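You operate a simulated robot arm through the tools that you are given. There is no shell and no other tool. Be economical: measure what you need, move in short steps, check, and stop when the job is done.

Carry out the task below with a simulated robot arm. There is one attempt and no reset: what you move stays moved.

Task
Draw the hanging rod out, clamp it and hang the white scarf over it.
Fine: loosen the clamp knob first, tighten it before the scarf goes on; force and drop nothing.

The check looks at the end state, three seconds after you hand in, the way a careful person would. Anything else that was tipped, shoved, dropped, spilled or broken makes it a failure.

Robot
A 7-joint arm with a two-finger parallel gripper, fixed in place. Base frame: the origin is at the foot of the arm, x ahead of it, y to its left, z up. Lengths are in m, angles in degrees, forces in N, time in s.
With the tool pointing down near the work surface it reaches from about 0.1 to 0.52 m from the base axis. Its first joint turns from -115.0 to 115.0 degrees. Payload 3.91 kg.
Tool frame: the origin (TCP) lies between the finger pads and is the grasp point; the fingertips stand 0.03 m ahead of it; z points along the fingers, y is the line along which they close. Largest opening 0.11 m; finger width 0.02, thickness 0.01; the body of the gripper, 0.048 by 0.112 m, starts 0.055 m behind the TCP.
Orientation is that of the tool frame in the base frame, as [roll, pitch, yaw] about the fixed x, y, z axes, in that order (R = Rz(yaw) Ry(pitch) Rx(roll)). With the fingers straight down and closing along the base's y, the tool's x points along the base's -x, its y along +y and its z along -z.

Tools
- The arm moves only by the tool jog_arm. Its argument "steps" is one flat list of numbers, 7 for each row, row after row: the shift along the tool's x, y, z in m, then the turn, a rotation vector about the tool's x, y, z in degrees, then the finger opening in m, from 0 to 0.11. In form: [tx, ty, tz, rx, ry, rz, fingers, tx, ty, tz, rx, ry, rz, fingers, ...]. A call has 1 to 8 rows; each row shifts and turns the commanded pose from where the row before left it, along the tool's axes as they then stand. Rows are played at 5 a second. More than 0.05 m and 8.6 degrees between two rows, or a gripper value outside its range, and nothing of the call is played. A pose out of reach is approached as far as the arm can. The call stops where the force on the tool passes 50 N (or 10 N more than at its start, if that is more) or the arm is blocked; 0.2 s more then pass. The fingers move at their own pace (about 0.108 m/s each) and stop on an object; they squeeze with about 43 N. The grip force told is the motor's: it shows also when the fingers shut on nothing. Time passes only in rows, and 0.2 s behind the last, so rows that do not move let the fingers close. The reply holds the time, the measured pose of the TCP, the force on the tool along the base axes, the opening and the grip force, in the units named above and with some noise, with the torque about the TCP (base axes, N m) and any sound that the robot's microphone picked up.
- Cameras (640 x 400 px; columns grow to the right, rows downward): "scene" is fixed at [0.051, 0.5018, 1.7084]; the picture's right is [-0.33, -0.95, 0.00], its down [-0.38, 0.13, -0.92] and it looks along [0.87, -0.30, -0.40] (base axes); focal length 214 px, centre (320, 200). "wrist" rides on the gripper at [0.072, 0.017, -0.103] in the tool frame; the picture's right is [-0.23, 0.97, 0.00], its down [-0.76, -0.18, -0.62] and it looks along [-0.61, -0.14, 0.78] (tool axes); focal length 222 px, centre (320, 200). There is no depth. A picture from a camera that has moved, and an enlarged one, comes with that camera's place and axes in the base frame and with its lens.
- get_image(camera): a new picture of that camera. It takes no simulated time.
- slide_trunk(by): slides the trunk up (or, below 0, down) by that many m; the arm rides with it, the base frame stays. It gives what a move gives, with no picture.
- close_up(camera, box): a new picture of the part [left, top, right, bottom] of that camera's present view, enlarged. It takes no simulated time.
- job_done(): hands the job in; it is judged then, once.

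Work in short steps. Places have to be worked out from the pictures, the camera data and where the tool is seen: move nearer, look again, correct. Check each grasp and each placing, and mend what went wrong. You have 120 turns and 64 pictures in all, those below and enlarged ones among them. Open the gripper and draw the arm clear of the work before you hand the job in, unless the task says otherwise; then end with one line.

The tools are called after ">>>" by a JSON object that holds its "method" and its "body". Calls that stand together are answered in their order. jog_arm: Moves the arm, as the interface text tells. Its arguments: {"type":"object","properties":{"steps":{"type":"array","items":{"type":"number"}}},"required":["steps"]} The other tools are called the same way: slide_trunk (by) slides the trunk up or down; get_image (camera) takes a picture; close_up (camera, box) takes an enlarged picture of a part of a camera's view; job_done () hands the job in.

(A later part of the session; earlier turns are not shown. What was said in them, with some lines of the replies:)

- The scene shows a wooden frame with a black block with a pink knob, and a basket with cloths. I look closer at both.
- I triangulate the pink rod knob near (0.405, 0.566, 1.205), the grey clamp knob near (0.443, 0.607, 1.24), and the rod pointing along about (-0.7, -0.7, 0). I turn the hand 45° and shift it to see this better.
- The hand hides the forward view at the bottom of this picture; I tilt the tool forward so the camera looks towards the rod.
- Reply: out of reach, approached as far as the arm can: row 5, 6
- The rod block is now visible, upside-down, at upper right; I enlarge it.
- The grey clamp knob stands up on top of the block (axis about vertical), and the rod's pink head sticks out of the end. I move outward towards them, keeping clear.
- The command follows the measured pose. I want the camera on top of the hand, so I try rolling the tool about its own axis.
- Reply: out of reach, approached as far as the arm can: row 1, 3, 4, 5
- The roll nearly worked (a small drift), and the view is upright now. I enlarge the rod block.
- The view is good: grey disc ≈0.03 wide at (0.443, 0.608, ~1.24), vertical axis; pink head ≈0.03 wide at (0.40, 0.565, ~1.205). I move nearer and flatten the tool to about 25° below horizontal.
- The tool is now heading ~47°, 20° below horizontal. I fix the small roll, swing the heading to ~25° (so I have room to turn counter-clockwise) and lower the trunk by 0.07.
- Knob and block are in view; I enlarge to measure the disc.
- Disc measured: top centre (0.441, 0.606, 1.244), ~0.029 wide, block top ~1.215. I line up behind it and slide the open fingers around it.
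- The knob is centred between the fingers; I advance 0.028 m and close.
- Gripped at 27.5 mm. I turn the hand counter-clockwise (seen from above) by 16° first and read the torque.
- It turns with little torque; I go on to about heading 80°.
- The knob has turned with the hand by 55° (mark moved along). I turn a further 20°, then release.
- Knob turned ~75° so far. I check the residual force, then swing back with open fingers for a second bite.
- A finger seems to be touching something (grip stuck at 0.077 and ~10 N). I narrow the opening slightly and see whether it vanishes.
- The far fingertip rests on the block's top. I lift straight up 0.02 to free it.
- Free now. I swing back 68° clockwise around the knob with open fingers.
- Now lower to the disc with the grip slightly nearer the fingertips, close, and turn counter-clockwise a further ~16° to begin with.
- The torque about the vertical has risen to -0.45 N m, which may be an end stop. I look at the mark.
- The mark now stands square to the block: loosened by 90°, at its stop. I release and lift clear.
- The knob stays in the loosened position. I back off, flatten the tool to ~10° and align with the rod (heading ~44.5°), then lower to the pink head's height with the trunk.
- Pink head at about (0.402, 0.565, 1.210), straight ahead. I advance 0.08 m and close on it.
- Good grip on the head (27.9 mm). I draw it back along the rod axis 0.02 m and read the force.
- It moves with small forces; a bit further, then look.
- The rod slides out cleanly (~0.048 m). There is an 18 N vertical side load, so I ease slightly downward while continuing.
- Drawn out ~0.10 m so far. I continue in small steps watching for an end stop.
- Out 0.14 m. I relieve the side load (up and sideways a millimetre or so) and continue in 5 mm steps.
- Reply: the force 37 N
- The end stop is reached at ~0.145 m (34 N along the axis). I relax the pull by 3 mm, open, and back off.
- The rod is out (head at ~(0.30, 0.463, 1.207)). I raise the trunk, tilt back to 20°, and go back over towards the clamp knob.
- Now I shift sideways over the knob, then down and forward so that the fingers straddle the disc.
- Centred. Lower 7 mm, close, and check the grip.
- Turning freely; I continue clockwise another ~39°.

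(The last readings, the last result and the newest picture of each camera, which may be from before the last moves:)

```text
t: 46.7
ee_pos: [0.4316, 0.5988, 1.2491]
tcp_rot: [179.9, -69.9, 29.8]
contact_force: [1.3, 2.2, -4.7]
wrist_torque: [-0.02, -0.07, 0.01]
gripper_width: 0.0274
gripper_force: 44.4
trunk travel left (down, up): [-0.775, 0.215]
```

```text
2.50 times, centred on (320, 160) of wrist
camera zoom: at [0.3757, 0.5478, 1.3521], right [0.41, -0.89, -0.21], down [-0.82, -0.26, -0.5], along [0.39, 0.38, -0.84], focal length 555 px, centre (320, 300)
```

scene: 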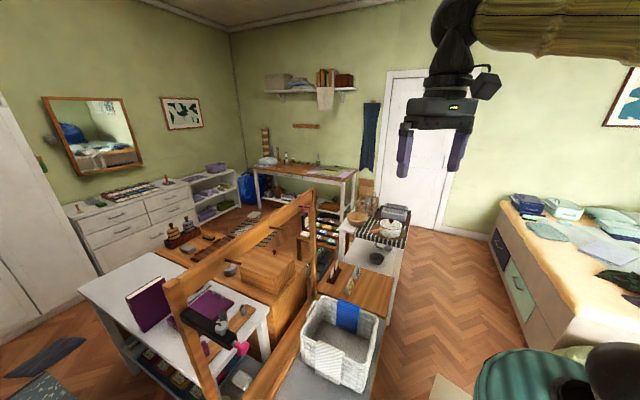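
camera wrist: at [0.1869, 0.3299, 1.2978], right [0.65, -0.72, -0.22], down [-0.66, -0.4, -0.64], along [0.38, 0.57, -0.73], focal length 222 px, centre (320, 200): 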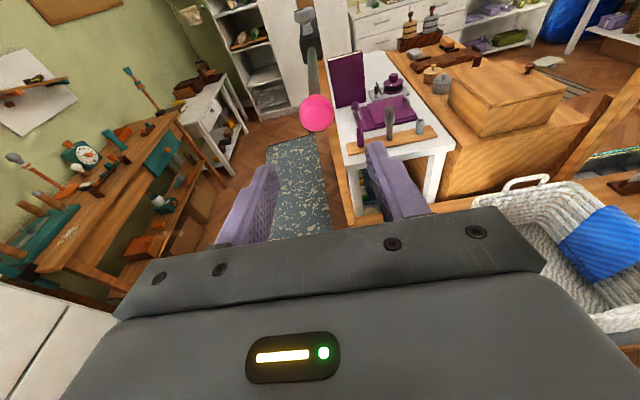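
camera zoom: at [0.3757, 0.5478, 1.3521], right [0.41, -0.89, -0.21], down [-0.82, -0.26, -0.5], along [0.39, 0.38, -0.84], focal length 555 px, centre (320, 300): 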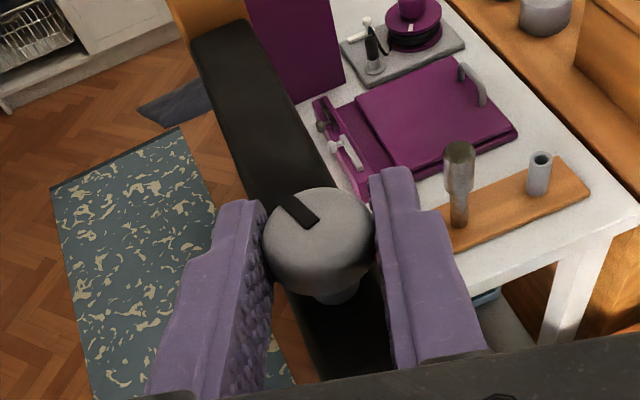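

~71° done; the mark is not yet in line with the block. I continue clockwise watching the vertical torque.

>>> {"method": "jog_arm", "body": {"steps": [0, -0.0013, 0, -6.1, 0, 2.22, 0.02, 0, -0.0013, 0, -6.1, 0, 2.22, 0.02, 0, -0.0008, 0, -3.76, 0, 1.37, 0.02]}}

>>> {"method": "close_up", "body": {"camera": "wrist", "box": [200, 80, 440, 240]}}

```text
t: 47.5
ee_pos: [0.4295, 0.602, 1.2478]
tcp_rot: [179.8, -70.1, 12.8]
contact_force: [3.6, 3.3, -1.9]
wrist_torque: [-0.07, -0.03, 0.01]
gripper_width: 0.0275
gripper_force: 45.2
trunk travel left (down, up): [-0.775, 0.215]
```

```text
2.50 times, centred on (320, 160) of wrist
camera zoom: at [0.362, 0.5691, 1.352], right [0.14, -0.97, -0.21], down [-0.86, -0.01, -0.5], along [0.48, 0.25, -0.84], focal length 555 px, centre (320, 300)
```

zoom: 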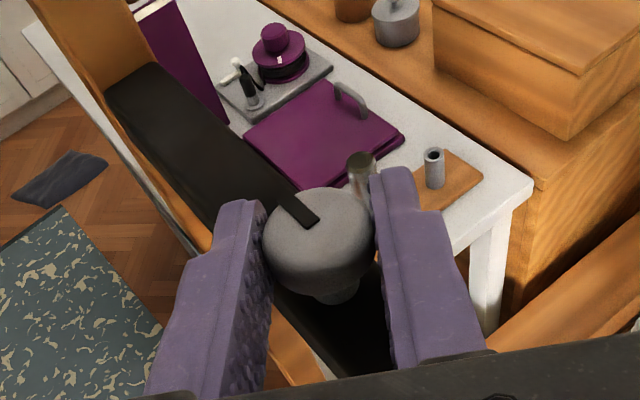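

Nearly aligned now. I keep tightening in 4° steps till it resists.

>>> {"method": "jog_arm", "body": {"steps": [0, -0.0008, 0, -3.76, 0, 1.37, 0.02, 0, -0.0008, 0, -3.76, 0, 1.37, 0.02]}}

```text
t: 48.1
ee_pos: [0.4281, 0.6039, 1.2482]
tcp_rot: [179.8, -70.0, 5.0]
contact_force: [-1.6, 1.7, -3.3]
wrist_torque: [0.03, -0.25, 0.4]
gripper_width: 0.0276
gripper_force: 45.1
trunk travel left (down, up): [-0.775, 0.215]
```

Resistance appears (0.4 N m): tight. A final 3° nip, then release, lift, and look.

>>> {"method": "jog_arm", "body": {"steps": [0, -0.0006, 0, -2.82, 0, 1.03, 0.02]}}

>>> {"method": "jog_arm", "body": {"steps": [0, 0, 0, 0, 0, 0, 0.04, 0, 0, 0, 0, 0, 0, 0.06, 0.0188, 0, -0.0068, 0, 0, 0, 0.06, 0.03, 0, -0.03, 0, 0, 0, 0.06]}}

>>> {"method": "close_up", "body": {"camera": "wrist", "box": [200, 80, 440, 240]}}

```text
t: 48.5
ee_pos: [0.429, 0.6036, 1.2477]
tcp_rot: [180.0, -69.9, 1.9]
contact_force: [-1.2, 2.5, -3.1]
wrist_torque: [0.03, -0.25, 0.41]
gripper_width: 0.0273
gripper_force: 44.9
trunk travel left (down, up): [-0.775, 0.215]
```

```text
t: 49.5
ee_pos: [0.4089, 0.6024, 1.3078]
tcp_rot: [179.9, -69.9, 2.0]
contact_force: [-0.4, -0.1, 0.0]
wrist_torque: [0.01, 0.01, -0.03]
gripper_width: 0.0601
gripper_force: 0.2
trunk travel left (down, up): [-0.775, 0.215]
```

```text
2.50 times, centred on (320, 160) of wrist
camera zoom: at [0.3358, 0.5824, 1.4116], right [-0.05, -0.98, -0.21], down [-0.85, 0.15, -0.5], along [0.52, 0.16, -0.84], focal length 555 px, centre (320, 300)
```

zoom: 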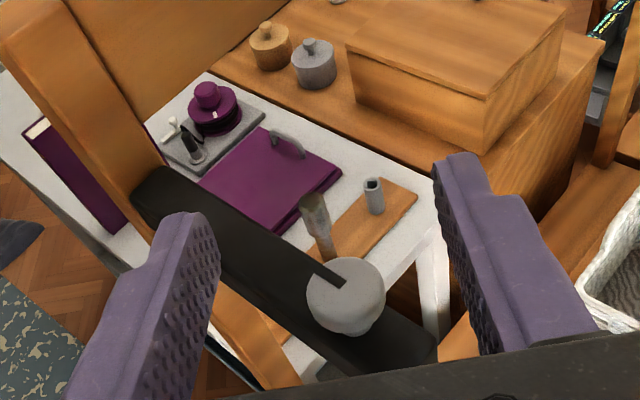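

The mark is again in line with the block: clamped. Now to the scarf: I move across at this height to about (0.40, 0.25), tilting the tool downward.

>>> {"method": "jog_arm", "body": {"steps": [0.01, 0.04, -0.02, 0, 0, 0, 0.06, 0, 0.045, 0, 0, 0, 0, 0.06, 0, 0.045, 0, 0, 0, 0, 0.06, 0, 0.045, 0, 0, -7, 0, 0.06, 0, 0.045, 0, 0, -7, 0, 0.06, 0, 0.045, 0, 0, -7, 0, 0.06, 0, 0.045, 0, 0, -7, 0, 0.06, 0, 0.04, 0, 0, -7, 0, 0.06]}}

>>> {"method": "get_image", "body": {"camera": "wrist"}}

```text
t: 51.3
ee_pos: [0.4067, 0.2509, 1.3239]
tcp_rot: [-179.9, -35.1, 1.6]
contact_force: [0.1, -0.6, 0.1]
wrist_torque: [0.01, -0.01, 0.04]
gripper_width: 0.0599
gripper_force: 0.1
trunk travel left (down, up): [-0.775, 0.215]
```

```text
29 pictures are left
camera wrist: at [0.4057, 0.2338, 1.4506], right [-0.16, -0.98, -0.13], down [-0.99, 0.15, 0.07], along [-0.05, 0.14, -0.99], focal length 222 px, centre (320, 200)
```

wrist: 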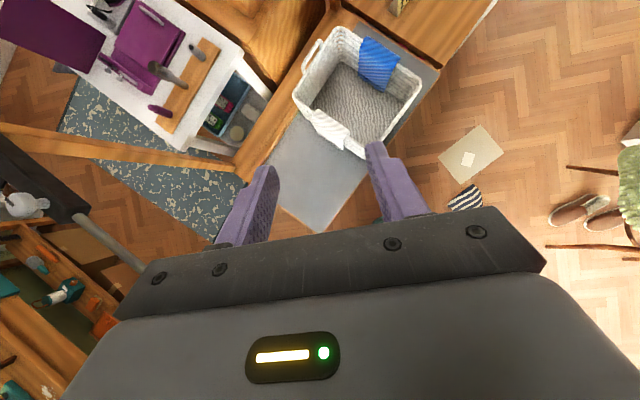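

The basket's near wall runs along (0.7, 0.7), with the scarf over its left part near (0.575, 0.27). I lower the trunk by 0.35 for a closer look.

>>> {"method": "slide_trunk", "body": {"by": -0.35}}

>>> {"method": "get_image", "body": {"camera": "wrist"}}

>>> {"method": "close_up", "body": {"camera": "scene", "box": [270, 270, 410, 400]}}

```text
t: 54.7
ee_pos: [0.4061, 0.2522, 0.9727]
tcp_rot: [180.0, -35.0, 1.9]
contact_force: [0.5, -0.7, 0.2]
wrist_torque: [0.0, 0.01, 0.01]
gripper_width: 0.0599
gripper_force: 0.0
trunk travel left (down, up): [-0.425, 0.565]
```

```text
28 pictures are left
camera wrist: at [0.4055, 0.2348, 1.1003], right [-0.16, -0.98, -0.13], down [-0.99, 0.15, 0.07], along [-0.05, 0.14, -0.99], focal length 222 px, centre (320, 200)
```

wrist: 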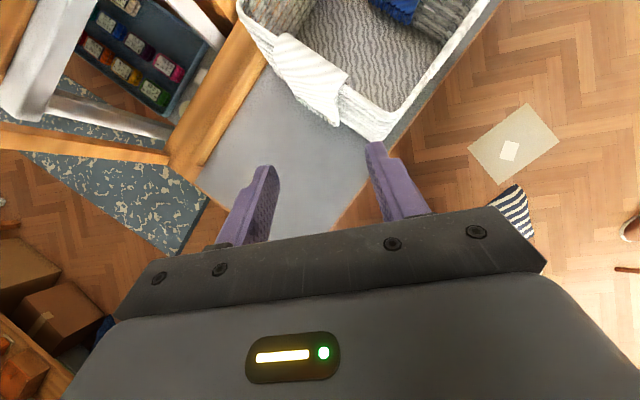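

```text
3.08 times, centred on (340, 335) of scene
camera zoom: at [0.051, 0.5018, 1.7084], right [-0.33, -0.95, 0.0], down [-0.38, 0.13, -0.92], along [0.87, -0.3, -0.4], focal length 660 px, centre (258, -215)
```

zoom: 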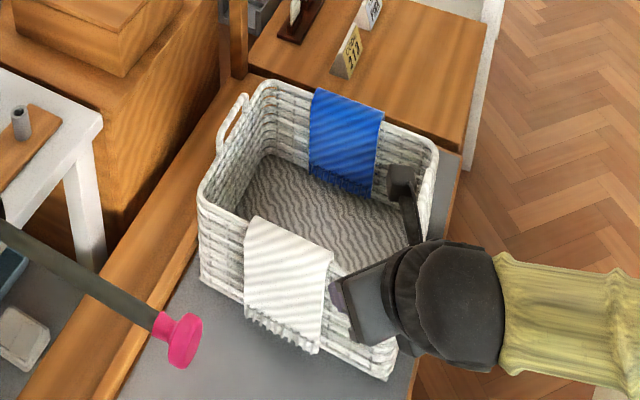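

>>> {"method": "close_up", "body": {"camera": "wrist", "box": [230, 0, 410, 150]}}

```text
2.67 times, centred on (320, 75) of wrist
camera zoom: at [0.4055, 0.2348, 1.1003], right [-0.16, -0.98, -0.13], down [-0.99, 0.15, 0.07], along [-0.05, 0.14, -0.99], focal length 592 px, centre (320, 533)
```

zoom: 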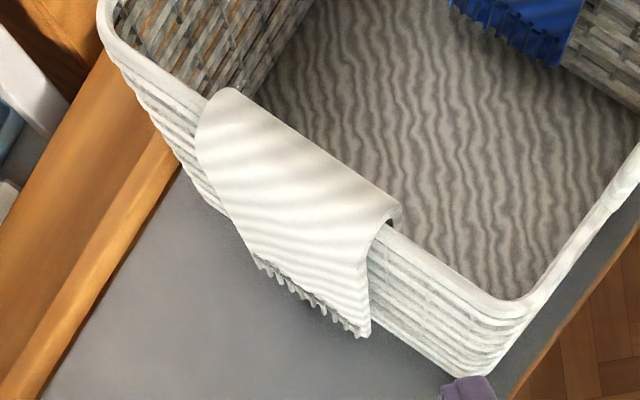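

The scarf is folded over the near wall, fold line ≈(0.565,0.214)→(0.666,0.302), z≈0.74, nearly parallel to the rod. To judge its cross-section I look at it end-on from its right side: turn to heading 45°, tilt up, and shift.

>>> {"method": "jog_arm", "body": {"steps": [0, 0, 0, 4.13, 0, -5.9, 0.06, 0, 0, 0, 4.13, 0, -5.9, 0.06, 0, 0, 0, 4.13, 0, -5.9, 0.06, 0, 0, 0, 4.13, 0, -5.9, 0.06, 0, 0, 0, 4.13, 0, -5.9, 0.06, 0, 0, 0, 4.13, 0, -5.9, 0.06]}}

>>> {"method": "jog_arm", "body": {"steps": [0, 0, 0, 0, 7.5, 0, 0.06, 0, 0, 0, 0, 7.5, 0, 0.06, 0, 0, 0, 0, 7.5, 0, 0.06, 0, 0, 0, 0, 7.5, 0, 0.06, 0, 0, 0, 0, 7.5, 0, 0.06, 0, 0, 0, 0, 7.5, 0, 0.06]}}

>>> {"method": "jog_arm", "body": {"steps": [-0.0147, 0.0329, -0.0114, 0, 0, 0, 0.06, -0.0147, 0.0329, -0.0114, 0, 0, 0, 0.06, -0.0147, 0.0329, -0.0114, 0, 0, 0, 0.06, -0.0147, 0.0329, -0.0114, 0, 0, 0, 0.06]}}

>>> {"method": "slide_trunk", "body": {"by": -0.1}}

>>> {"method": "get_image", "body": {"camera": "wrist"}}

```text
t: 56.3
ee_pos: [0.4612, 0.1356, 0.9877]
tcp_rot: [178.6, -37.0, 23.1]
contact_force: [-0.3, 0.5, 0.2]
wrist_torque: [0.04, -0.02, -0.04]
gripper_width: 0.0601
gripper_force: 0.1
out of reach, approached as far as the arm can: row 4
trunk travel left (down, up): [-0.425, 0.565]
stopped in row 6: the arm was blocked; the commanded pose is now the measured one
```

```text
t: 57.7
ee_pos: [0.4584, 0.1447, 0.9891]
tcp_rot: [171.9, -81.9, 31.1]
contact_force: [2.8, -7.6, 0.1]
wrist_torque: [0.08, 0.02, 0.57]
gripper_width: 0.06
gripper_force: 0.1
trunk travel left (down, up): [-0.425, 0.565]
```

```text
t: 58.7
ee_pos: [0.4781, -0.0049, 0.9513]
tcp_rot: [172.3, -81.8, 30.0]
contact_force: [0.8, -0.1, 0.4]
wrist_torque: [0.0, 0.01, -0.01]
gripper_width: 0.0598
gripper_force: 0.1
out of reach, approached as far as the arm can: row 1, 2
trunk travel left (down, up): [-0.425, 0.565]
```

```text
t: 60.1
ee_pos: [0.4789, -0.0055, 0.8517]
tcp_rot: [172.2, -81.8, 30.0]
contact_force: [-0.4, -0.2, -0.6]
wrist_torque: [-0.01, 0.03, -0.04]
gripper_width: 0.0601
gripper_force: 0.1
trunk travel left (down, up): [-0.325, 0.665]
```

```text
25 pictures are left
camera wrist: at [0.3979, -0.0555, 0.9389], right [0.34, -0.92, -0.21], down [-0.73, -0.12, -0.67], along [0.59, 0.38, -0.71], focal length 222 px, centre (320, 200)
```

wrist: 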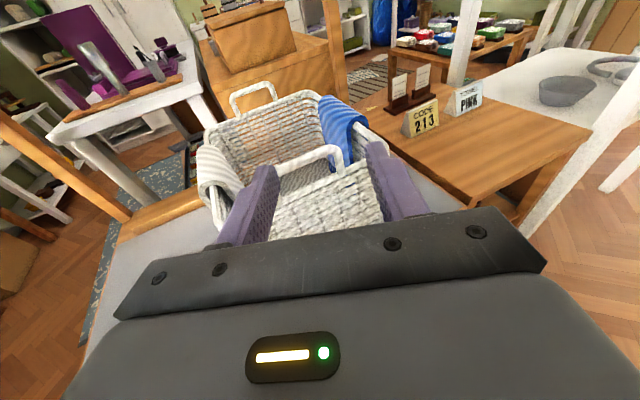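

The second swing hit some joint limit and the pose drifted, but this view is end-on. I enlarge the scarf and check the scene for any disturbance.

>>> {"method": "close_up", "body": {"camera": "wrist", "box": [180, 80, 390, 240]}}

>>> {"method": "get_image", "body": {"camera": "scene"}}

```text
2.50 times, centred on (285, 160) of wrist
camera zoom: at [0.3979, -0.0555, 0.9389], right [0.34, -0.92, -0.21], down [-0.73, -0.12, -0.67], along [0.59, 0.38, -0.71], focal length 555 px, centre (408, 300)
```

zoom: 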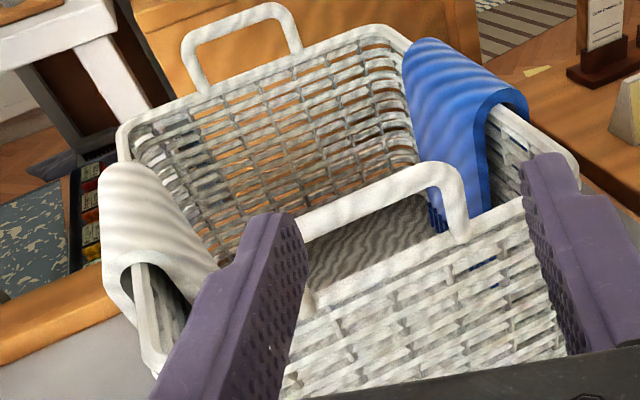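

```text
23 pictures are left
```

scene: 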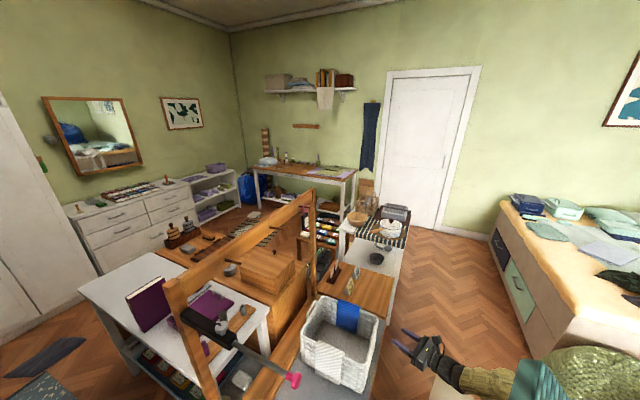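

The basket is untouched. The scarf is a stiff rounded saddle with clear space around the wall, so I can straddle it from above, fingers closing across the wall. I move over its middle, clear of the basket.

>>> {"method": "jog_arm", "body": {"steps": [0.0105, -0.032, 0.0294, 0, 0, 0, 0.09, 0.0105, -0.032, 0.0294, 0, 0, 0, 0.09, 0.0105, -0.032, 0.0294, 0, 0, 0, 0.09, 0.0105, -0.032, 0.0294, 0, 0, 0, 0.09, 0.0105, -0.032, 0.0294, 0, 0, 0, 0.09]}}

>>> {"method": "jog_arm", "body": {"steps": [0, 0, 0, 0, -8, 0, 0.09, 0, 0, 0, 0, -8, 0, 0.09, 0, 0, 0, 0, -8, 0, 0.09, 0, 0, 0, 0, -8, 0, 0.09, 0, 0, 0, 0, -8, 0, 0.09]}}

```text
t: 61.5
ee_pos: [0.5966, 0.0595, 0.8429]
tcp_rot: [-169.0, -78.4, -2.4]
contact_force: [0.7, 0.6, 0.1]
wrist_torque: [0.01, 0.0, 0.05]
gripper_width: 0.09
gripper_force: 0.0
out of reach, approached as far as the arm can: row 4
trunk travel left (down, up): [-0.325, 0.665]
stopped in row 5: the arm was blocked; the commanded pose is now the measured one
```

```text
t: 62.7
ee_pos: [0.597, 0.073, 0.8447]
tcp_rot: [-173.0, -49.6, 6.0]
contact_force: [0.3, 0.2, -0.4]
wrist_torque: [-0.01, -0.03, 0.02]
gripper_width: 0.0902
gripper_force: 0.1
out of reach, approached as far as the arm can: row 3, 4, 5
trunk travel left (down, up): [-0.325, 0.665]
```

The arm ran into a joint limit. I try small heading turns from here to see which way it is free.

>>> {"method": "jog_arm", "body": {"steps": [0, 0, 0, 5.4, 0, -4.5, 0.09, 0, 0, 0, 5.4, 0, -4.5, 0.09, 0, 0, 0, 5.4, 0, -4.5, 0.09]}}

>>> {"method": "get_image", "body": {"camera": "scene"}}

```text
t: 63.5
ee_pos: [0.5965, 0.0727, 0.8444]
tcp_rot: [-173.4, -51.2, 27.2]
contact_force: [0.0, 0.3, 0.2]
wrist_torque: [0.0, 0.01, 0.0]
gripper_width: 0.0902
gripper_force: 0.0
trunk travel left (down, up): [-0.325, 0.665]
```

```text
22 pictures are left
```

scene: 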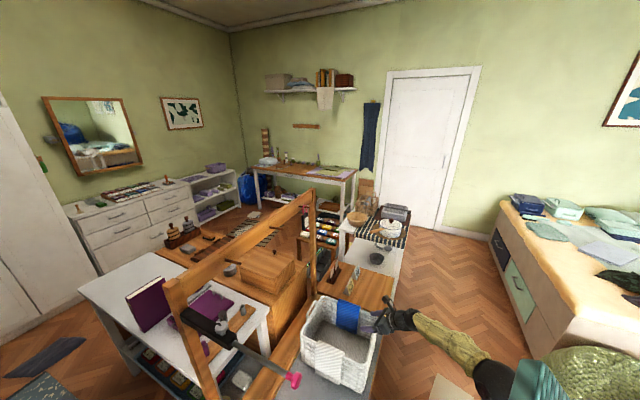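

Heading turns freely here. The hand is near the basket's handle, so I raise the trunk 0.08 before moving across to the scarf.

>>> {"method": "slide_trunk", "body": {"by": 0.08}}

>>> {"method": "jog_arm", "body": {"steps": [0, 0, 0, 5.3, 0, -4.6, 0.09, 0, 0, 0, 0, 0, -6, 0.09]}}

```text
t: 64.6
ee_pos: [0.5963, 0.0733, 0.9243]
tcp_rot: [-173.4, -51.0, 27.1]
contact_force: [-0.1, -1.0, 1.3]
wrist_torque: [-0.01, -0.01, -0.05]
gripper_width: 0.0898
gripper_force: 0.0
trunk travel left (down, up): [-0.405, 0.585]
```

```text
t: 65.2
ee_pos: [0.5955, 0.0724, 0.9248]
tcp_rot: [178.6, -51.9, 44.3]
contact_force: [0.3, 0.2, 0.2]
wrist_torque: [0.03, 0.04, 0.01]
gripper_width: 0.0898
gripper_force: 0.1
trunk travel left (down, up): [-0.405, 0.585]
```

Heading ~43°, tilt 38°. I translate across to above the scarf middle at this height.

>>> {"method": "jog_arm", "body": {"steps": [0.0218, -0.0305, 0.0278, 0, 0, 0, 0.09, 0.0218, -0.0305, 0.0278, 0, 0, 0, 0.09, 0.0218, -0.0305, 0.0278, 0, 0, 0, 0.09, 0.0218, -0.0305, 0.0278, 0, 0, 0, 0.09]}}

>>> {"method": "get_image", "body": {"camera": "wrist"}}

```text
t: 66.2
ee_pos: [0.6146, 0.2575, 0.9229]
tcp_rot: [178.7, -52.0, 44.2]
contact_force: [-0.2, 0.4, -0.3]
wrist_torque: [0.04, 0.03, -0.02]
gripper_width: 0.0902
gripper_force: 0.1
trunk travel left (down, up): [-0.405, 0.585]
```

```text
21 pictures are left
camera wrist: at [0.5982, 0.2212, 1.0439], right [0.57, -0.81, -0.16], down [-0.82, -0.53, -0.22], along [0.09, 0.26, -0.96], focal length 222 px, centre (320, 200)
```

wrist: 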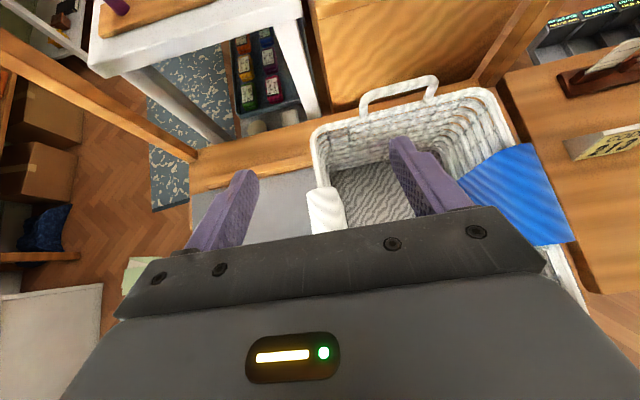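

The scarf's fold runs right between the fingers. I enlarge to measure it.

>>> {"method": "close_up", "body": {"camera": "wrist", "box": [240, 120, 420, 240]}}

```text
3.33 times, centred on (330, 180) of wrist
camera zoom: at [0.5982, 0.2212, 1.0439], right [0.57, -0.81, -0.16], down [-0.82, -0.53, -0.22], along [0.09, 0.26, -0.96], focal length 740 px, centre (287, 267)
```

zoom: 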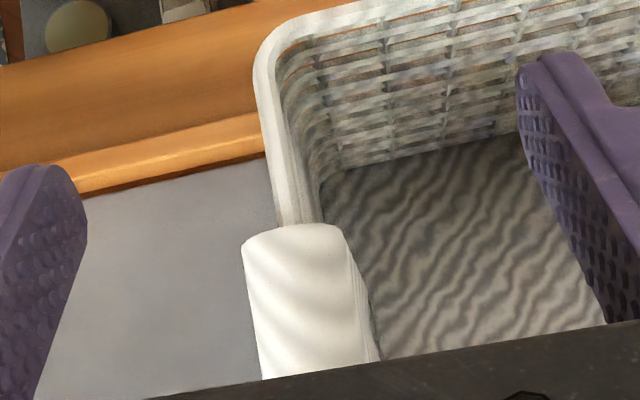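

U is ~0.043 wide, its fold line passing (0.596, 0.266)→(0.640, 0.311). I steepen to 48°, align heading to 45°, shift over the middle and lower 0.13.

>>> {"method": "jog_arm", "body": {"steps": [0, 0, 0, 1.67, -5, -1.86, 0.09, 0, 0, 0, 0, -5, 0, 0.09, -0.0043, -0.019, -0.0038, 0, 0, 0, 0.09]}}

>>> {"method": "slide_trunk", "body": {"by": -0.13}}

>>> {"method": "get_image", "body": {"camera": "wrist"}}

>>> {"method": "close_up", "body": {"camera": "scene", "box": [270, 270, 410, 400]}}

```text
t: 67.0
ee_pos: [0.5978, 0.2671, 0.9224]
tcp_rot: [178.4, -41.8, 46.7]
contact_force: [-0.1, 0.1, -0.4]
wrist_torque: [0.0, 0.01, 0.02]
gripper_width: 0.0899
gripper_force: 0.0
trunk travel left (down, up): [-0.405, 0.585]
```

```text
t: 68.6
ee_pos: [0.5987, 0.2669, 0.7922]
tcp_rot: [178.4, -41.9, 46.6]
contact_force: [-0.8, -0.1, 0.0]
wrist_torque: [0.0, 0.0, -0.05]
gripper_width: 0.0901
gripper_force: 0.0
trunk travel left (down, up): [-0.275, 0.715]
```

```text
19 pictures are left
camera wrist: at [0.5968, 0.2458, 0.9181], right [0.58, -0.8, -0.13], down [-0.81, -0.58, -0.05], along [-0.04, 0.13, -0.99], focal length 222 px, centre (320, 200)
```

wrist: 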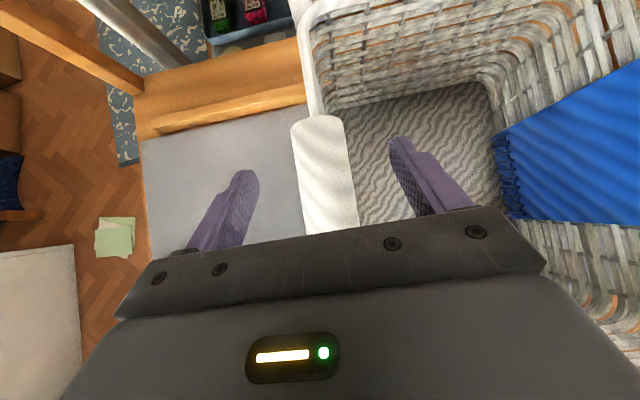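

```text
3.08 times, centred on (340, 335) of scene
camera zoom: at [0.051, 0.5018, 1.7084], right [-0.33, -0.95, 0.0], down [-0.38, 0.13, -0.92], along [0.87, -0.3, -0.4], focal length 660 px, centre (258, -215)
```

zoom: 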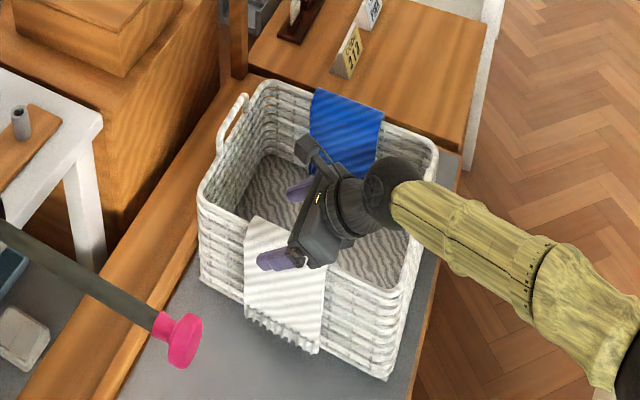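

Far end of the fold at (0.641, 0.312, 0.734); the fingers are centred to ~2 mm. I lower by 0.062 so they straddle the fold, and check forces.

>>> {"method": "slide_trunk", "body": {"by": -0.045}}

>>> {"method": "slide_trunk", "body": {"by": -0.017}}

>>> {"method": "close_up", "body": {"camera": "wrist", "box": [200, 80, 440, 240]}}

```text
t: 69.5
ee_pos: [0.5987, 0.2677, 0.7469]
tcp_rot: [178.3, -41.9, 46.6]
contact_force: [0.1, 0.8, 0.6]
wrist_torque: [0.01, 0.01, 0.0]
gripper_width: 0.09
gripper_force: 0.1
trunk travel left (down, up): [-0.23, 0.76]
```

```text
t: 70.1
ee_pos: [0.5982, 0.2665, 0.7361]
tcp_rot: [178.0, -42.5, 46.8]
contact_force: [7.8, 3.4, 35.9]
wrist_torque: [-1.82, 2.0, 0.17]
gripper_width: 0.09
gripper_force: 0.0
trunk travel left (down, up): [-0.213, 0.777]
```

```text
2.50 times, centred on (320, 160) of wrist
camera zoom: at [0.5954, 0.2452, 0.8623], right [0.58, -0.8, -0.13], down [-0.81, -0.58, -0.06], along [-0.03, 0.14, -0.99], focal length 555 px, centre (320, 300)
```

zoom: 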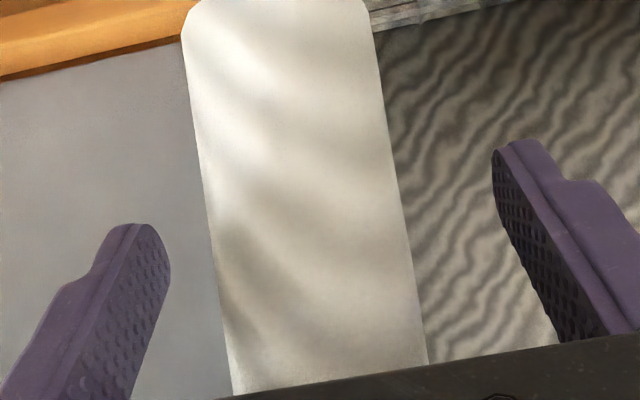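

The palm pressed on the fold (36 N): the apex is nearer z≈0.75. I raise back 0.016 at once, then close the fingers gently.

>>> {"method": "slide_trunk", "body": {"by": 0.016}}

>>> {"method": "jog_arm", "body": {"steps": [0, 0, 0, 0, 0, 0, 0.075, 0, 0, 0, 0, 0, 0, 0.06, 0, 0, 0, 0, 0, 0, 0.05, 0, 0, 0, 0, 0, 0, 0.045]}}

>>> {"method": "close_up", "body": {"camera": "wrist", "box": [200, 80, 440, 240]}}

```text
t: 70.8
ee_pos: [0.5976, 0.2663, 0.7433]
tcp_rot: [178.4, -41.7, 46.6]
contact_force: [0.4, -0.4, 0.8]
wrist_torque: [0.03, 0.0, -0.03]
gripper_width: 0.0901
gripper_force: 0.1
trunk travel left (down, up): [-0.229, 0.761]
```

```text
t: 71.8
ee_pos: [0.5982, 0.266, 0.7462]
tcp_rot: [178.5, -41.9, 46.7]
contact_force: [0.4, 0.9, -0.8]
wrist_torque: [0.01, -0.03, 0.02]
gripper_width: 0.0458
gripper_force: 0.6
trunk travel left (down, up): [-0.229, 0.761]
```

```text
2.50 times, centred on (320, 160) of wrist
camera zoom: at [0.5968, 0.2459, 0.8719], right [0.58, -0.8, -0.13], down [-0.81, -0.58, -0.05], along [-0.04, 0.13, -0.99], focal length 555 px, centre (320, 300)
```

zoom: 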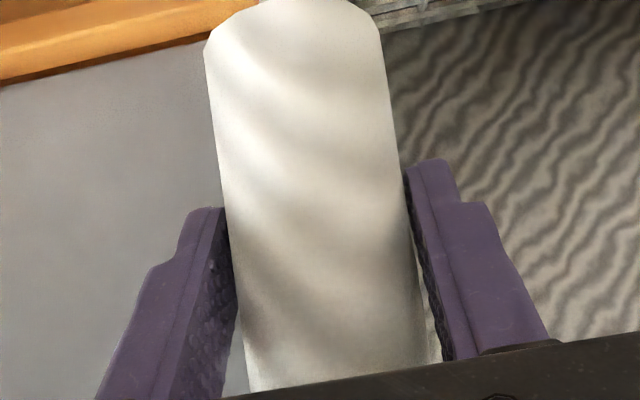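

Fingers almost touch both sides. I close further in small amounts and watch where they stop.

>>> {"method": "jog_arm", "body": {"steps": [0, 0, 0, 0, 0, 0, 0.038, 0, 0, 0, 0, 0, 0, 0.032, 0, 0, 0, 0, 0, 0, 0.026]}}

>>> {"method": "close_up", "body": {"camera": "wrist", "box": [200, 80, 440, 240]}}

```text
t: 72.5
ee_pos: [0.5982, 0.2674, 0.7471]
tcp_rot: [178.4, -41.9, 46.7]
contact_force: [0.4, 0.4, 0.2]
wrist_torque: [0.04, 0.0, -0.02]
gripper_width: 0.0445
gripper_force: 43.2
trunk travel left (down, up): [-0.229, 0.761]
```

```text
2.50 times, centred on (320, 160) of wrist
camera zoom: at [0.5969, 0.2458, 0.8719], right [0.58, -0.8, -0.13], down [-0.81, -0.58, -0.05], along [-0.04, 0.13, -0.99], focal length 555 px, centre (320, 300)
```

zoom: 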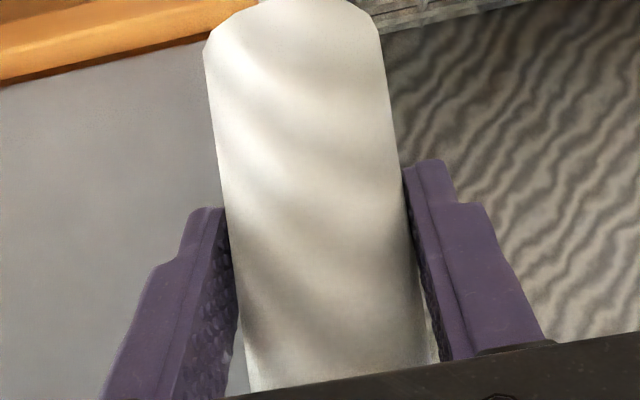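

Held firmly at 44.5 mm (stiff saddle). I lift a little with the trunk and watch the force.

>>> {"method": "slide_trunk", "body": {"by": 0.015}}

>>> {"method": "slide_trunk", "body": {"by": 0.035}}

>>> {"method": "close_up", "body": {"camera": "scene", "box": [270, 270, 410, 400]}}

```text
t: 73.2
ee_pos: [0.598, 0.2672, 0.761]
tcp_rot: [178.4, -41.9, 46.7]
contact_force: [-0.6, -0.2, -0.9]
wrist_torque: [-0.02, -0.03, 0.01]
gripper_width: 0.0446
gripper_force: 42.7
trunk travel left (down, up): [-0.244, 0.746]
```

```text
t: 74.0
ee_pos: [0.5978, 0.2677, 0.7957]
tcp_rot: [178.5, -41.9, 46.7]
contact_force: [0.1, 0.6, -1.0]
wrist_torque: [-0.02, 0.0, -0.03]
gripper_width: 0.0444
gripper_force: 43.1
trunk travel left (down, up): [-0.279, 0.711]
```

```text
3.08 times, centred on (340, 335) of scene
camera zoom: at [0.051, 0.5018, 1.7084], right [-0.33, -0.95, 0.0], down [-0.38, 0.13, -0.92], along [0.87, -0.3, -0.4], focal length 660 px, centre (258, -215)
```

zoom: 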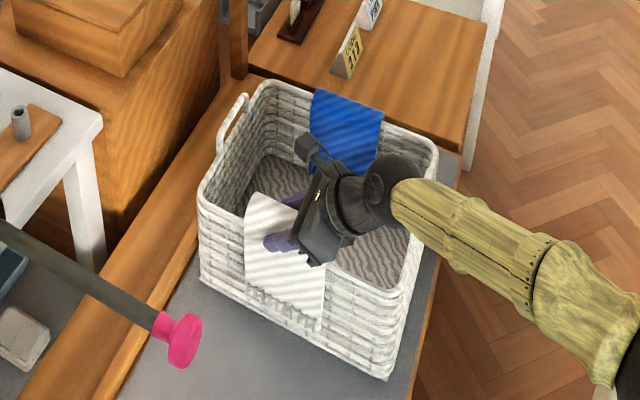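

The scarf came up cleanly, basket untouched. It is ~0.12 long, held at its middle. I raise it well above rod height with the trunk.

>>> {"method": "slide_trunk", "body": {"by": 0.3}}

>>> {"method": "slide_trunk", "body": {"by": 0.36}}

>>> {"method": "get_image", "body": {"camera": "scene"}}

```text
t: 77.0
ee_pos: [0.5977, 0.2672, 1.0958]
tcp_rot: [178.3, -41.9, 46.6]
contact_force: [0.7, -0.8, -1.7]
wrist_torque: [-0.02, -0.03, 0.01]
gripper_width: 0.0443
gripper_force: 43.0
trunk travel left (down, up): [-0.579, 0.411]
```

```text
t: 80.5
ee_pos: [0.5992, 0.2668, 1.4555]
tcp_rot: [178.4, -41.9, 46.6]
contact_force: [-0.4, 0.5, -1.0]
wrist_torque: [-0.03, -0.01, 0.02]
gripper_width: 0.0441
gripper_force: 42.7
trunk travel left (down, up): [-0.939, 0.051]
```

```text
13 pictures are left
```

scene: 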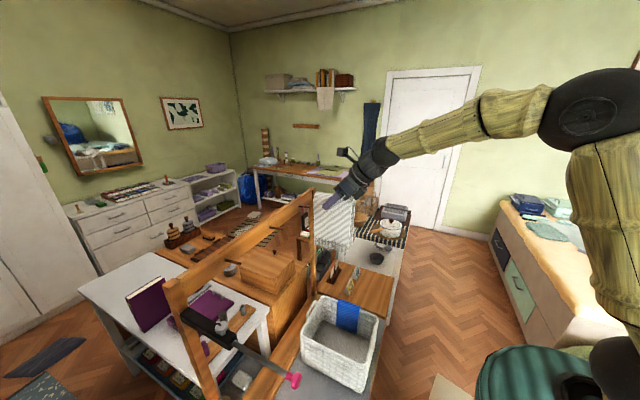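

The scarf hangs from the hand, high and clear. I move sideways across to above the rod's middle (0.371, 0.532).

>>> {"method": "jog_arm", "body": {"steps": [0.002, -0.0436, 0.0018, 0, 0, 0, 0.026, 0.002, -0.0436, 0.0018, 0, 0, 0, 0.026, 0.002, -0.0436, 0.0018, 0, 0, 0, 0.026, 0.002, -0.0436, 0.0018, 0, 0, 0, 0.026]}}

>>> {"method": "jog_arm", "body": {"steps": [0.002, -0.0436, 0.0018, 0, 0, 0, 0.026, 0.002, -0.0436, 0.0018, 0, 0, 0, 0.026, 0.002, -0.0436, 0.0018, 0, 0, 0, 0.026, 0.002, -0.0436, 0.0018, 0, 0, 0, 0.026]}}

>>> {"method": "close_up", "body": {"camera": "scene", "box": [140, 190, 360, 390]}}

```text
t: 81.5
ee_pos: [0.4789, 0.3979, 1.4528]
tcp_rot: [178.3, -41.9, 46.8]
contact_force: [-0.9, 0.6, -1.8]
wrist_torque: [-0.04, 0.0, -0.03]
gripper_width: 0.0443
gripper_force: 43.3
trunk travel left (down, up): [-0.939, 0.051]
```

```text
t: 82.5
ee_pos: [0.3631, 0.5285, 1.4479]
tcp_rot: [178.3, -41.9, 46.8]
contact_force: [0.6, -0.5, -1.5]
wrist_torque: [-0.03, -0.03, -0.04]
gripper_width: 0.0445
gripper_force: 42.8
trunk travel left (down, up): [-0.939, 0.051]
```

```text
2.00 times, centred on (250, 290) of scene
camera zoom: at [0.051, 0.5018, 1.7084], right [-0.33, -0.95, 0.0], down [-0.38, 0.13, -0.92], along [0.87, -0.3, -0.4], focal length 429 px, centre (460, 20)
```

zoom: 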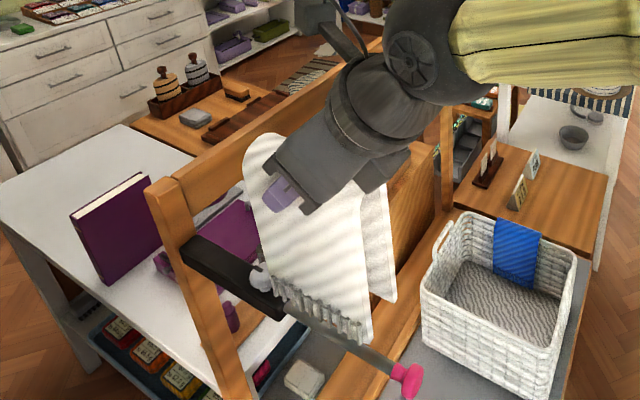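

The scarf's lower edge is at z≈1.28, above rod and knob. I make a fine correction (8 mm forward, 2 mm sideways) and lower by 0.10 first.

>>> {"method": "jog_arm", "body": {"steps": [0.006, 0.0017, 0.0053, 0, 0, 0, 0.026]}}

>>> {"method": "slide_trunk", "body": {"by": -0.1}}

>>> {"method": "close_up", "body": {"camera": "scene", "box": [170, 260, 310, 390]}}

```text
t: 82.9
ee_pos: [0.3704, 0.5319, 1.4468]
tcp_rot: [178.3, -41.9, 46.7]
contact_force: [1.0, 0.0, -0.7]
wrist_torque: [-0.03, 0.0, -0.02]
gripper_width: 0.0444
gripper_force: 43.1
trunk travel left (down, up): [-0.939, 0.051]
```

```text
t: 84.2
ee_pos: [0.3727, 0.5315, 1.3491]
tcp_rot: [178.4, -41.9, 46.7]
contact_force: [-0.2, 0.0, -0.5]
wrist_torque: [0.0, -0.01, 0.0]
gripper_width: 0.0444
gripper_force: 43.2
trunk travel left (down, up): [-0.839, 0.151]
```

```text
3.08 times, centred on (240, 325) of scene
camera zoom: at [0.051, 0.5018, 1.7084], right [-0.33, -0.95, 0.0], down [-0.38, 0.13, -0.92], along [0.87, -0.3, -0.4], focal length 660 px, centre (566, -185)
```

zoom: 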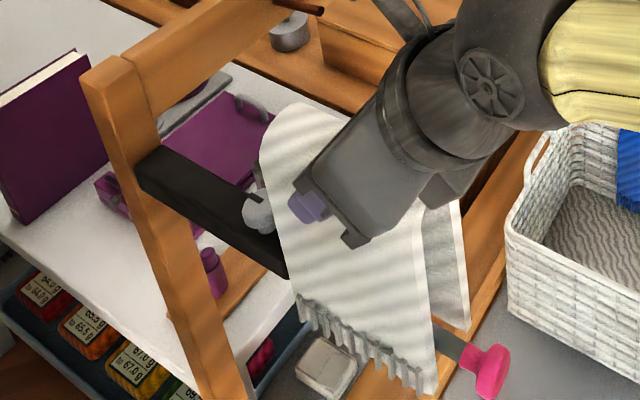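

The rod passes between the two flaps, and there is a gap at both ends. I lower further to z≈1.245, then slowly.

>>> {"method": "slide_trunk", "body": {"by": -0.1}}

>>> {"method": "slide_trunk", "body": {"by": -0.015}}

>>> {"method": "close_up", "body": {"camera": "scene", "box": [170, 260, 310, 390]}}

```text
t: 85.5
ee_pos: [0.3716, 0.5306, 1.248]
tcp_rot: [178.4, -41.9, 46.8]
contact_force: [0.4, 0.0, -1.4]
wrist_torque: [-0.01, 0.01, 0.02]
gripper_width: 0.0446
gripper_force: 42.9
trunk travel left (down, up): [-0.739, 0.251]
```

```text
t: 86.2
ee_pos: [0.3701, 0.5309, 1.2334]
tcp_rot: [178.3, -42.0, 46.7]
contact_force: [-0.5, -0.2, -0.8]
wrist_torque: [0.01, 0.01, -0.03]
gripper_width: 0.0439
gripper_force: 43.3
trunk travel left (down, up): [-0.724, 0.266]
```

```text
3.08 times, centred on (240, 325) of scene
camera zoom: at [0.051, 0.5018, 1.7084], right [-0.33, -0.95, 0.0], down [-0.38, 0.13, -0.92], along [0.87, -0.3, -0.4], focal length 660 px, centre (566, -185)
```

zoom: 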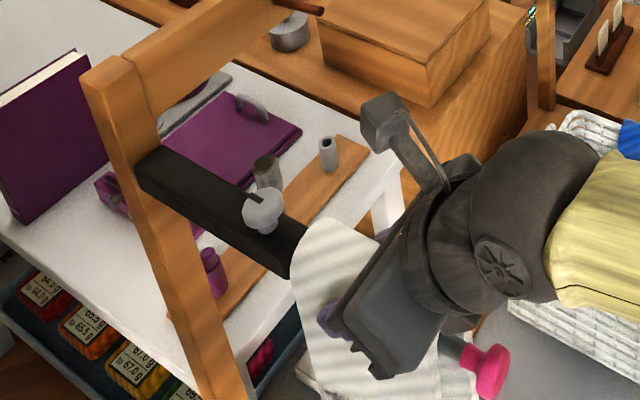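

Almost at the rod; far edge is near the block, so I back 4 mm away from it and lower in 5–6 mm steps until contact is felt.

>>> {"method": "jog_arm", "body": {"steps": [-0.003, 0, -0.0027, 0, 0, 0, 0.026]}}

>>> {"method": "slide_trunk", "body": {"by": -0.007}}

>>> {"method": "slide_trunk", "body": {"by": -0.005}}

```text
t: 86.6
ee_pos: [0.3691, 0.5286, 1.2334]
tcp_rot: [178.4, -41.9, 46.7]
contact_force: [0.7, -0.3, -0.1]
wrist_torque: [0.02, 0.0, 0.01]
gripper_width: 0.0443
gripper_force: 43.0
trunk travel left (down, up): [-0.724, 0.266]
```

```text
t: 87.1
ee_pos: [0.3684, 0.5274, 1.2271]
tcp_rot: [178.4, -41.8, 46.7]
contact_force: [-0.4, -0.4, -1.4]
wrist_torque: [0.0, 0.01, -0.05]
gripper_width: 0.0444
gripper_force: 43.2
trunk travel left (down, up): [-0.717, 0.273]
```

```text
t: 87.7
ee_pos: [0.3676, 0.5284, 1.2211]
tcp_rot: [178.4, -41.9, 46.7]
contact_force: [-0.7, 0.1, -1.1]
wrist_torque: [-0.01, 0.0, -0.01]
gripper_width: 0.0445
gripper_force: 42.6
trunk travel left (down, up): [-0.712, 0.278]
```

No contact yet; continue down in 4 mm steps.

>>> {"method": "slide_trunk", "body": {"by": -0.004}}

>>> {"method": "slide_trunk", "body": {"by": -0.003}}

```text
t: 88.2
ee_pos: [0.3676, 0.5289, 1.2176]
tcp_rot: [178.4, -41.8, 46.7]
contact_force: [0.7, 0.6, -0.6]
wrist_torque: [-0.01, 0.01, 0.02]
gripper_width: 0.0444
gripper_force: 42.9
trunk travel left (down, up): [-0.708, 0.282]
```

```text
t: 88.7
ee_pos: [0.3689, 0.5285, 1.2146]
tcp_rot: [178.4, -41.9, 46.7]
contact_force: [0.3, -0.5, -1.1]
wrist_torque: [-0.03, -0.02, -0.01]
gripper_width: 0.0446
gripper_force: 43.3
trunk travel left (down, up): [-0.705, 0.285]
```

>>> {"method": "slide_trunk", "body": {"by": -0.004}}

>>> {"method": "slide_trunk", "body": {"by": -0.003}}

>>> {"method": "slide_trunk", "body": {"by": -0.003}}

```text
t: 89.2
ee_pos: [0.3678, 0.5284, 1.211]
tcp_rot: [178.4, -42.1, 46.7]
contact_force: [1.4, 1.0, 8.0]
wrist_torque: [-0.21, 0.22, -0.04]
gripper_width: 0.0444
gripper_force: 42.9
trunk travel left (down, up): [-0.701, 0.289]
```

```text
t: 89.8
ee_pos: [0.3684, 0.5283, 1.2125]
tcp_rot: [178.5, -42.4, 46.5]
contact_force: [2.5, 5.4, 28.1]
wrist_torque: [-0.26, 0.3, -0.02]
gripper_width: 0.0446
gripper_force: 42.9
trunk travel left (down, up): [-0.698, 0.292]
```

```text
t: 90.3
ee_pos: [0.3671, 0.5274, 1.2118]
tcp_rot: [178.5, -42.8, 46.7]
contact_force: [2.5, 4.2, 44.1]
wrist_torque: [0.08, 0.05, -0.06]
gripper_width: 0.0443
gripper_force: 42.7
trunk travel left (down, up): [-0.695, 0.295]
```

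The fold rests on the rod (contact at z≈1.212) and the last steps overpressed; I raise back 6 mm to a light touch.

>>> {"method": "slide_trunk", "body": {"by": 0.006}}

```text
t: 90.8
ee_pos: [0.3665, 0.5274, 1.2107]
tcp_rot: [178.4, -42.1, 46.8]
contact_force: [3.5, 2.5, 22.8]
wrist_torque: [1.0, -0.94, -0.04]
gripper_width: 0.0442
gripper_force: 43.4
trunk travel left (down, up): [-0.701, 0.289]
```

>>> {"method": "slide_trunk", "body": {"by": 0.003}}

>>> {"method": "close_up", "body": {"camera": "scene", "box": [170, 260, 310, 390]}}

```text
t: 91.3
ee_pos: [0.3678, 0.5279, 1.2126]
tcp_rot: [178.3, -41.7, 46.7]
contact_force: [2.3, 1.5, 9.2]
wrist_torque: [0.42, -0.44, -0.06]
gripper_width: 0.0442
gripper_force: 43.2
trunk travel left (down, up): [-0.704, 0.286]
```

```text
3.08 times, centred on (240, 325) of scene
camera zoom: at [0.051, 0.5018, 1.7084], right [-0.33, -0.95, 0.0], down [-0.38, 0.13, -0.92], along [0.87, -0.3, -0.4], focal length 660 px, centre (566, -185)
```

zoom: 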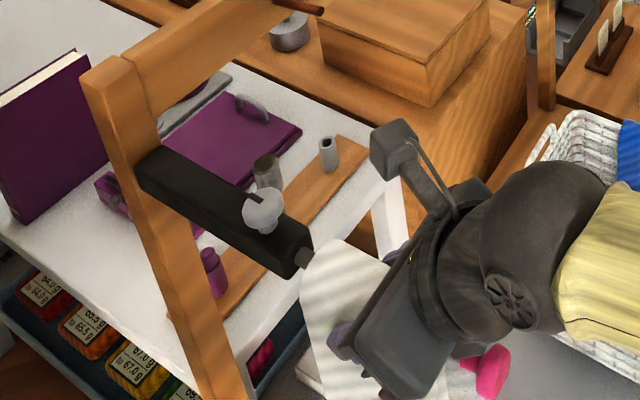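

The scarf sits on the rod with a gap to the block; residual load 9 N. I open the fingers slowly.

>>> {"method": "jog_arm", "body": {"steps": [0, 0, 0, 0, 0, 0, 0.05, 0, 0, 0, 0, 0, 0, 0.06, 0, 0, 0, 0, 0, 0, 0.075, 0, 0, 0, 0, 0, 0, 0.085]}}

>>> {"method": "close_up", "body": {"camera": "wrist", "box": [200, 80, 440, 240]}}

```text
t: 92.3
ee_pos: [0.3681, 0.5278, 1.2137]
tcp_rot: [178.4, -41.9, 46.7]
contact_force: [-1.1, 0.9, -0.6]
wrist_torque: [-0.04, 0.01, 0.04]
gripper_width: 0.085
gripper_force: 0.1
trunk travel left (down, up): [-0.704, 0.286]
```

```text
2.50 times, centred on (320, 160) of wrist
camera zoom: at [0.3667, 0.5071, 1.3396], right [0.58, -0.8, -0.13], down [-0.81, -0.58, -0.05], along [-0.04, 0.13, -0.99], focal length 555 px, centre (320, 300)
```

zoom: 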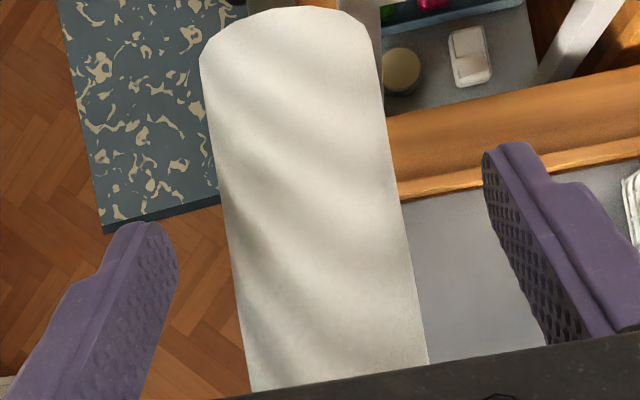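

Released with no force, scarf staying on the rod. I raise straight up and look.

>>> {"method": "slide_trunk", "body": {"by": 0.15}}

>>> {"method": "jog_arm", "body": {"steps": [0.02, 0, -0.03, 0, 0, 0, 0.085, 0, 0.04, -0.03, 0, 0, 0, 0.085, 0, 0.04, -0.03, 0, 0, 0, 0.085, 0, 0.04, 0, 0, 0, 0, 0.085]}}

>>> {"method": "close_up", "body": {"camera": "scene", "box": [170, 260, 340, 400]}}

```text
t: 94.1
ee_pos: [0.3685, 0.5291, 1.3632]
tcp_rot: [178.5, -41.9, 46.7]
contact_force: [0.1, 0.5, -0.7]
wrist_torque: [0.03, 0.0, 0.03]
gripper_width: 0.0851
gripper_force: 0.1
trunk travel left (down, up): [-0.854, 0.136]
```

```text
t: 95.1
ee_pos: [0.4223, 0.413, 1.4461]
tcp_rot: [178.6, -41.8, 46.6]
contact_force: [-0.2, 0.6, -0.2]
wrist_torque: [0.02, 0.01, 0.03]
gripper_width: 0.085
gripper_force: 0.2
trunk travel left (down, up): [-0.854, 0.136]
```

```text
2.86 times, centred on (255, 330) of scene
camera zoom: at [0.051, 0.5018, 1.7084], right [-0.33, -0.95, 0.0], down [-0.38, 0.13, -0.92], along [0.87, -0.3, -0.4], focal length 613 px, centre (506, -171)
```

zoom: 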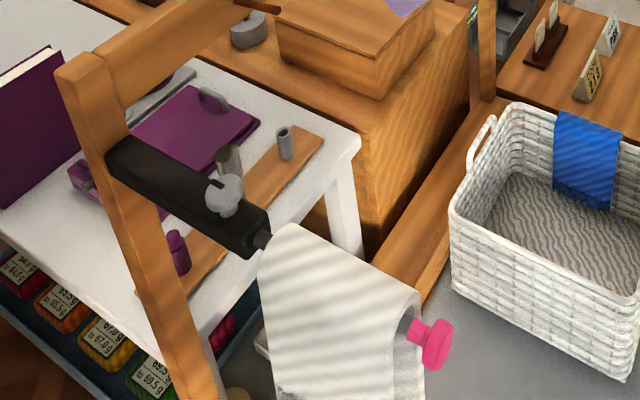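

The scarf hangs on the clamped rod, the rod has not moved, and the basket is in its place. The arm is clear and the gripper open, so I hand in.

>>> {"method": "job_done", "body": {}}

```text
The job is handed in.
```

I loosened the clamp, drew the rod out about 0.145 m to its stop, tightened the clamp again and then hung the white scarf over the rod. While placing things, the hand pressed the scarf onto the basket at about 36 N and onto the rod at up to 44 N. I eased off both times; nothing tipped or moved, and the last picture shows the rod, scarf and basket in place.
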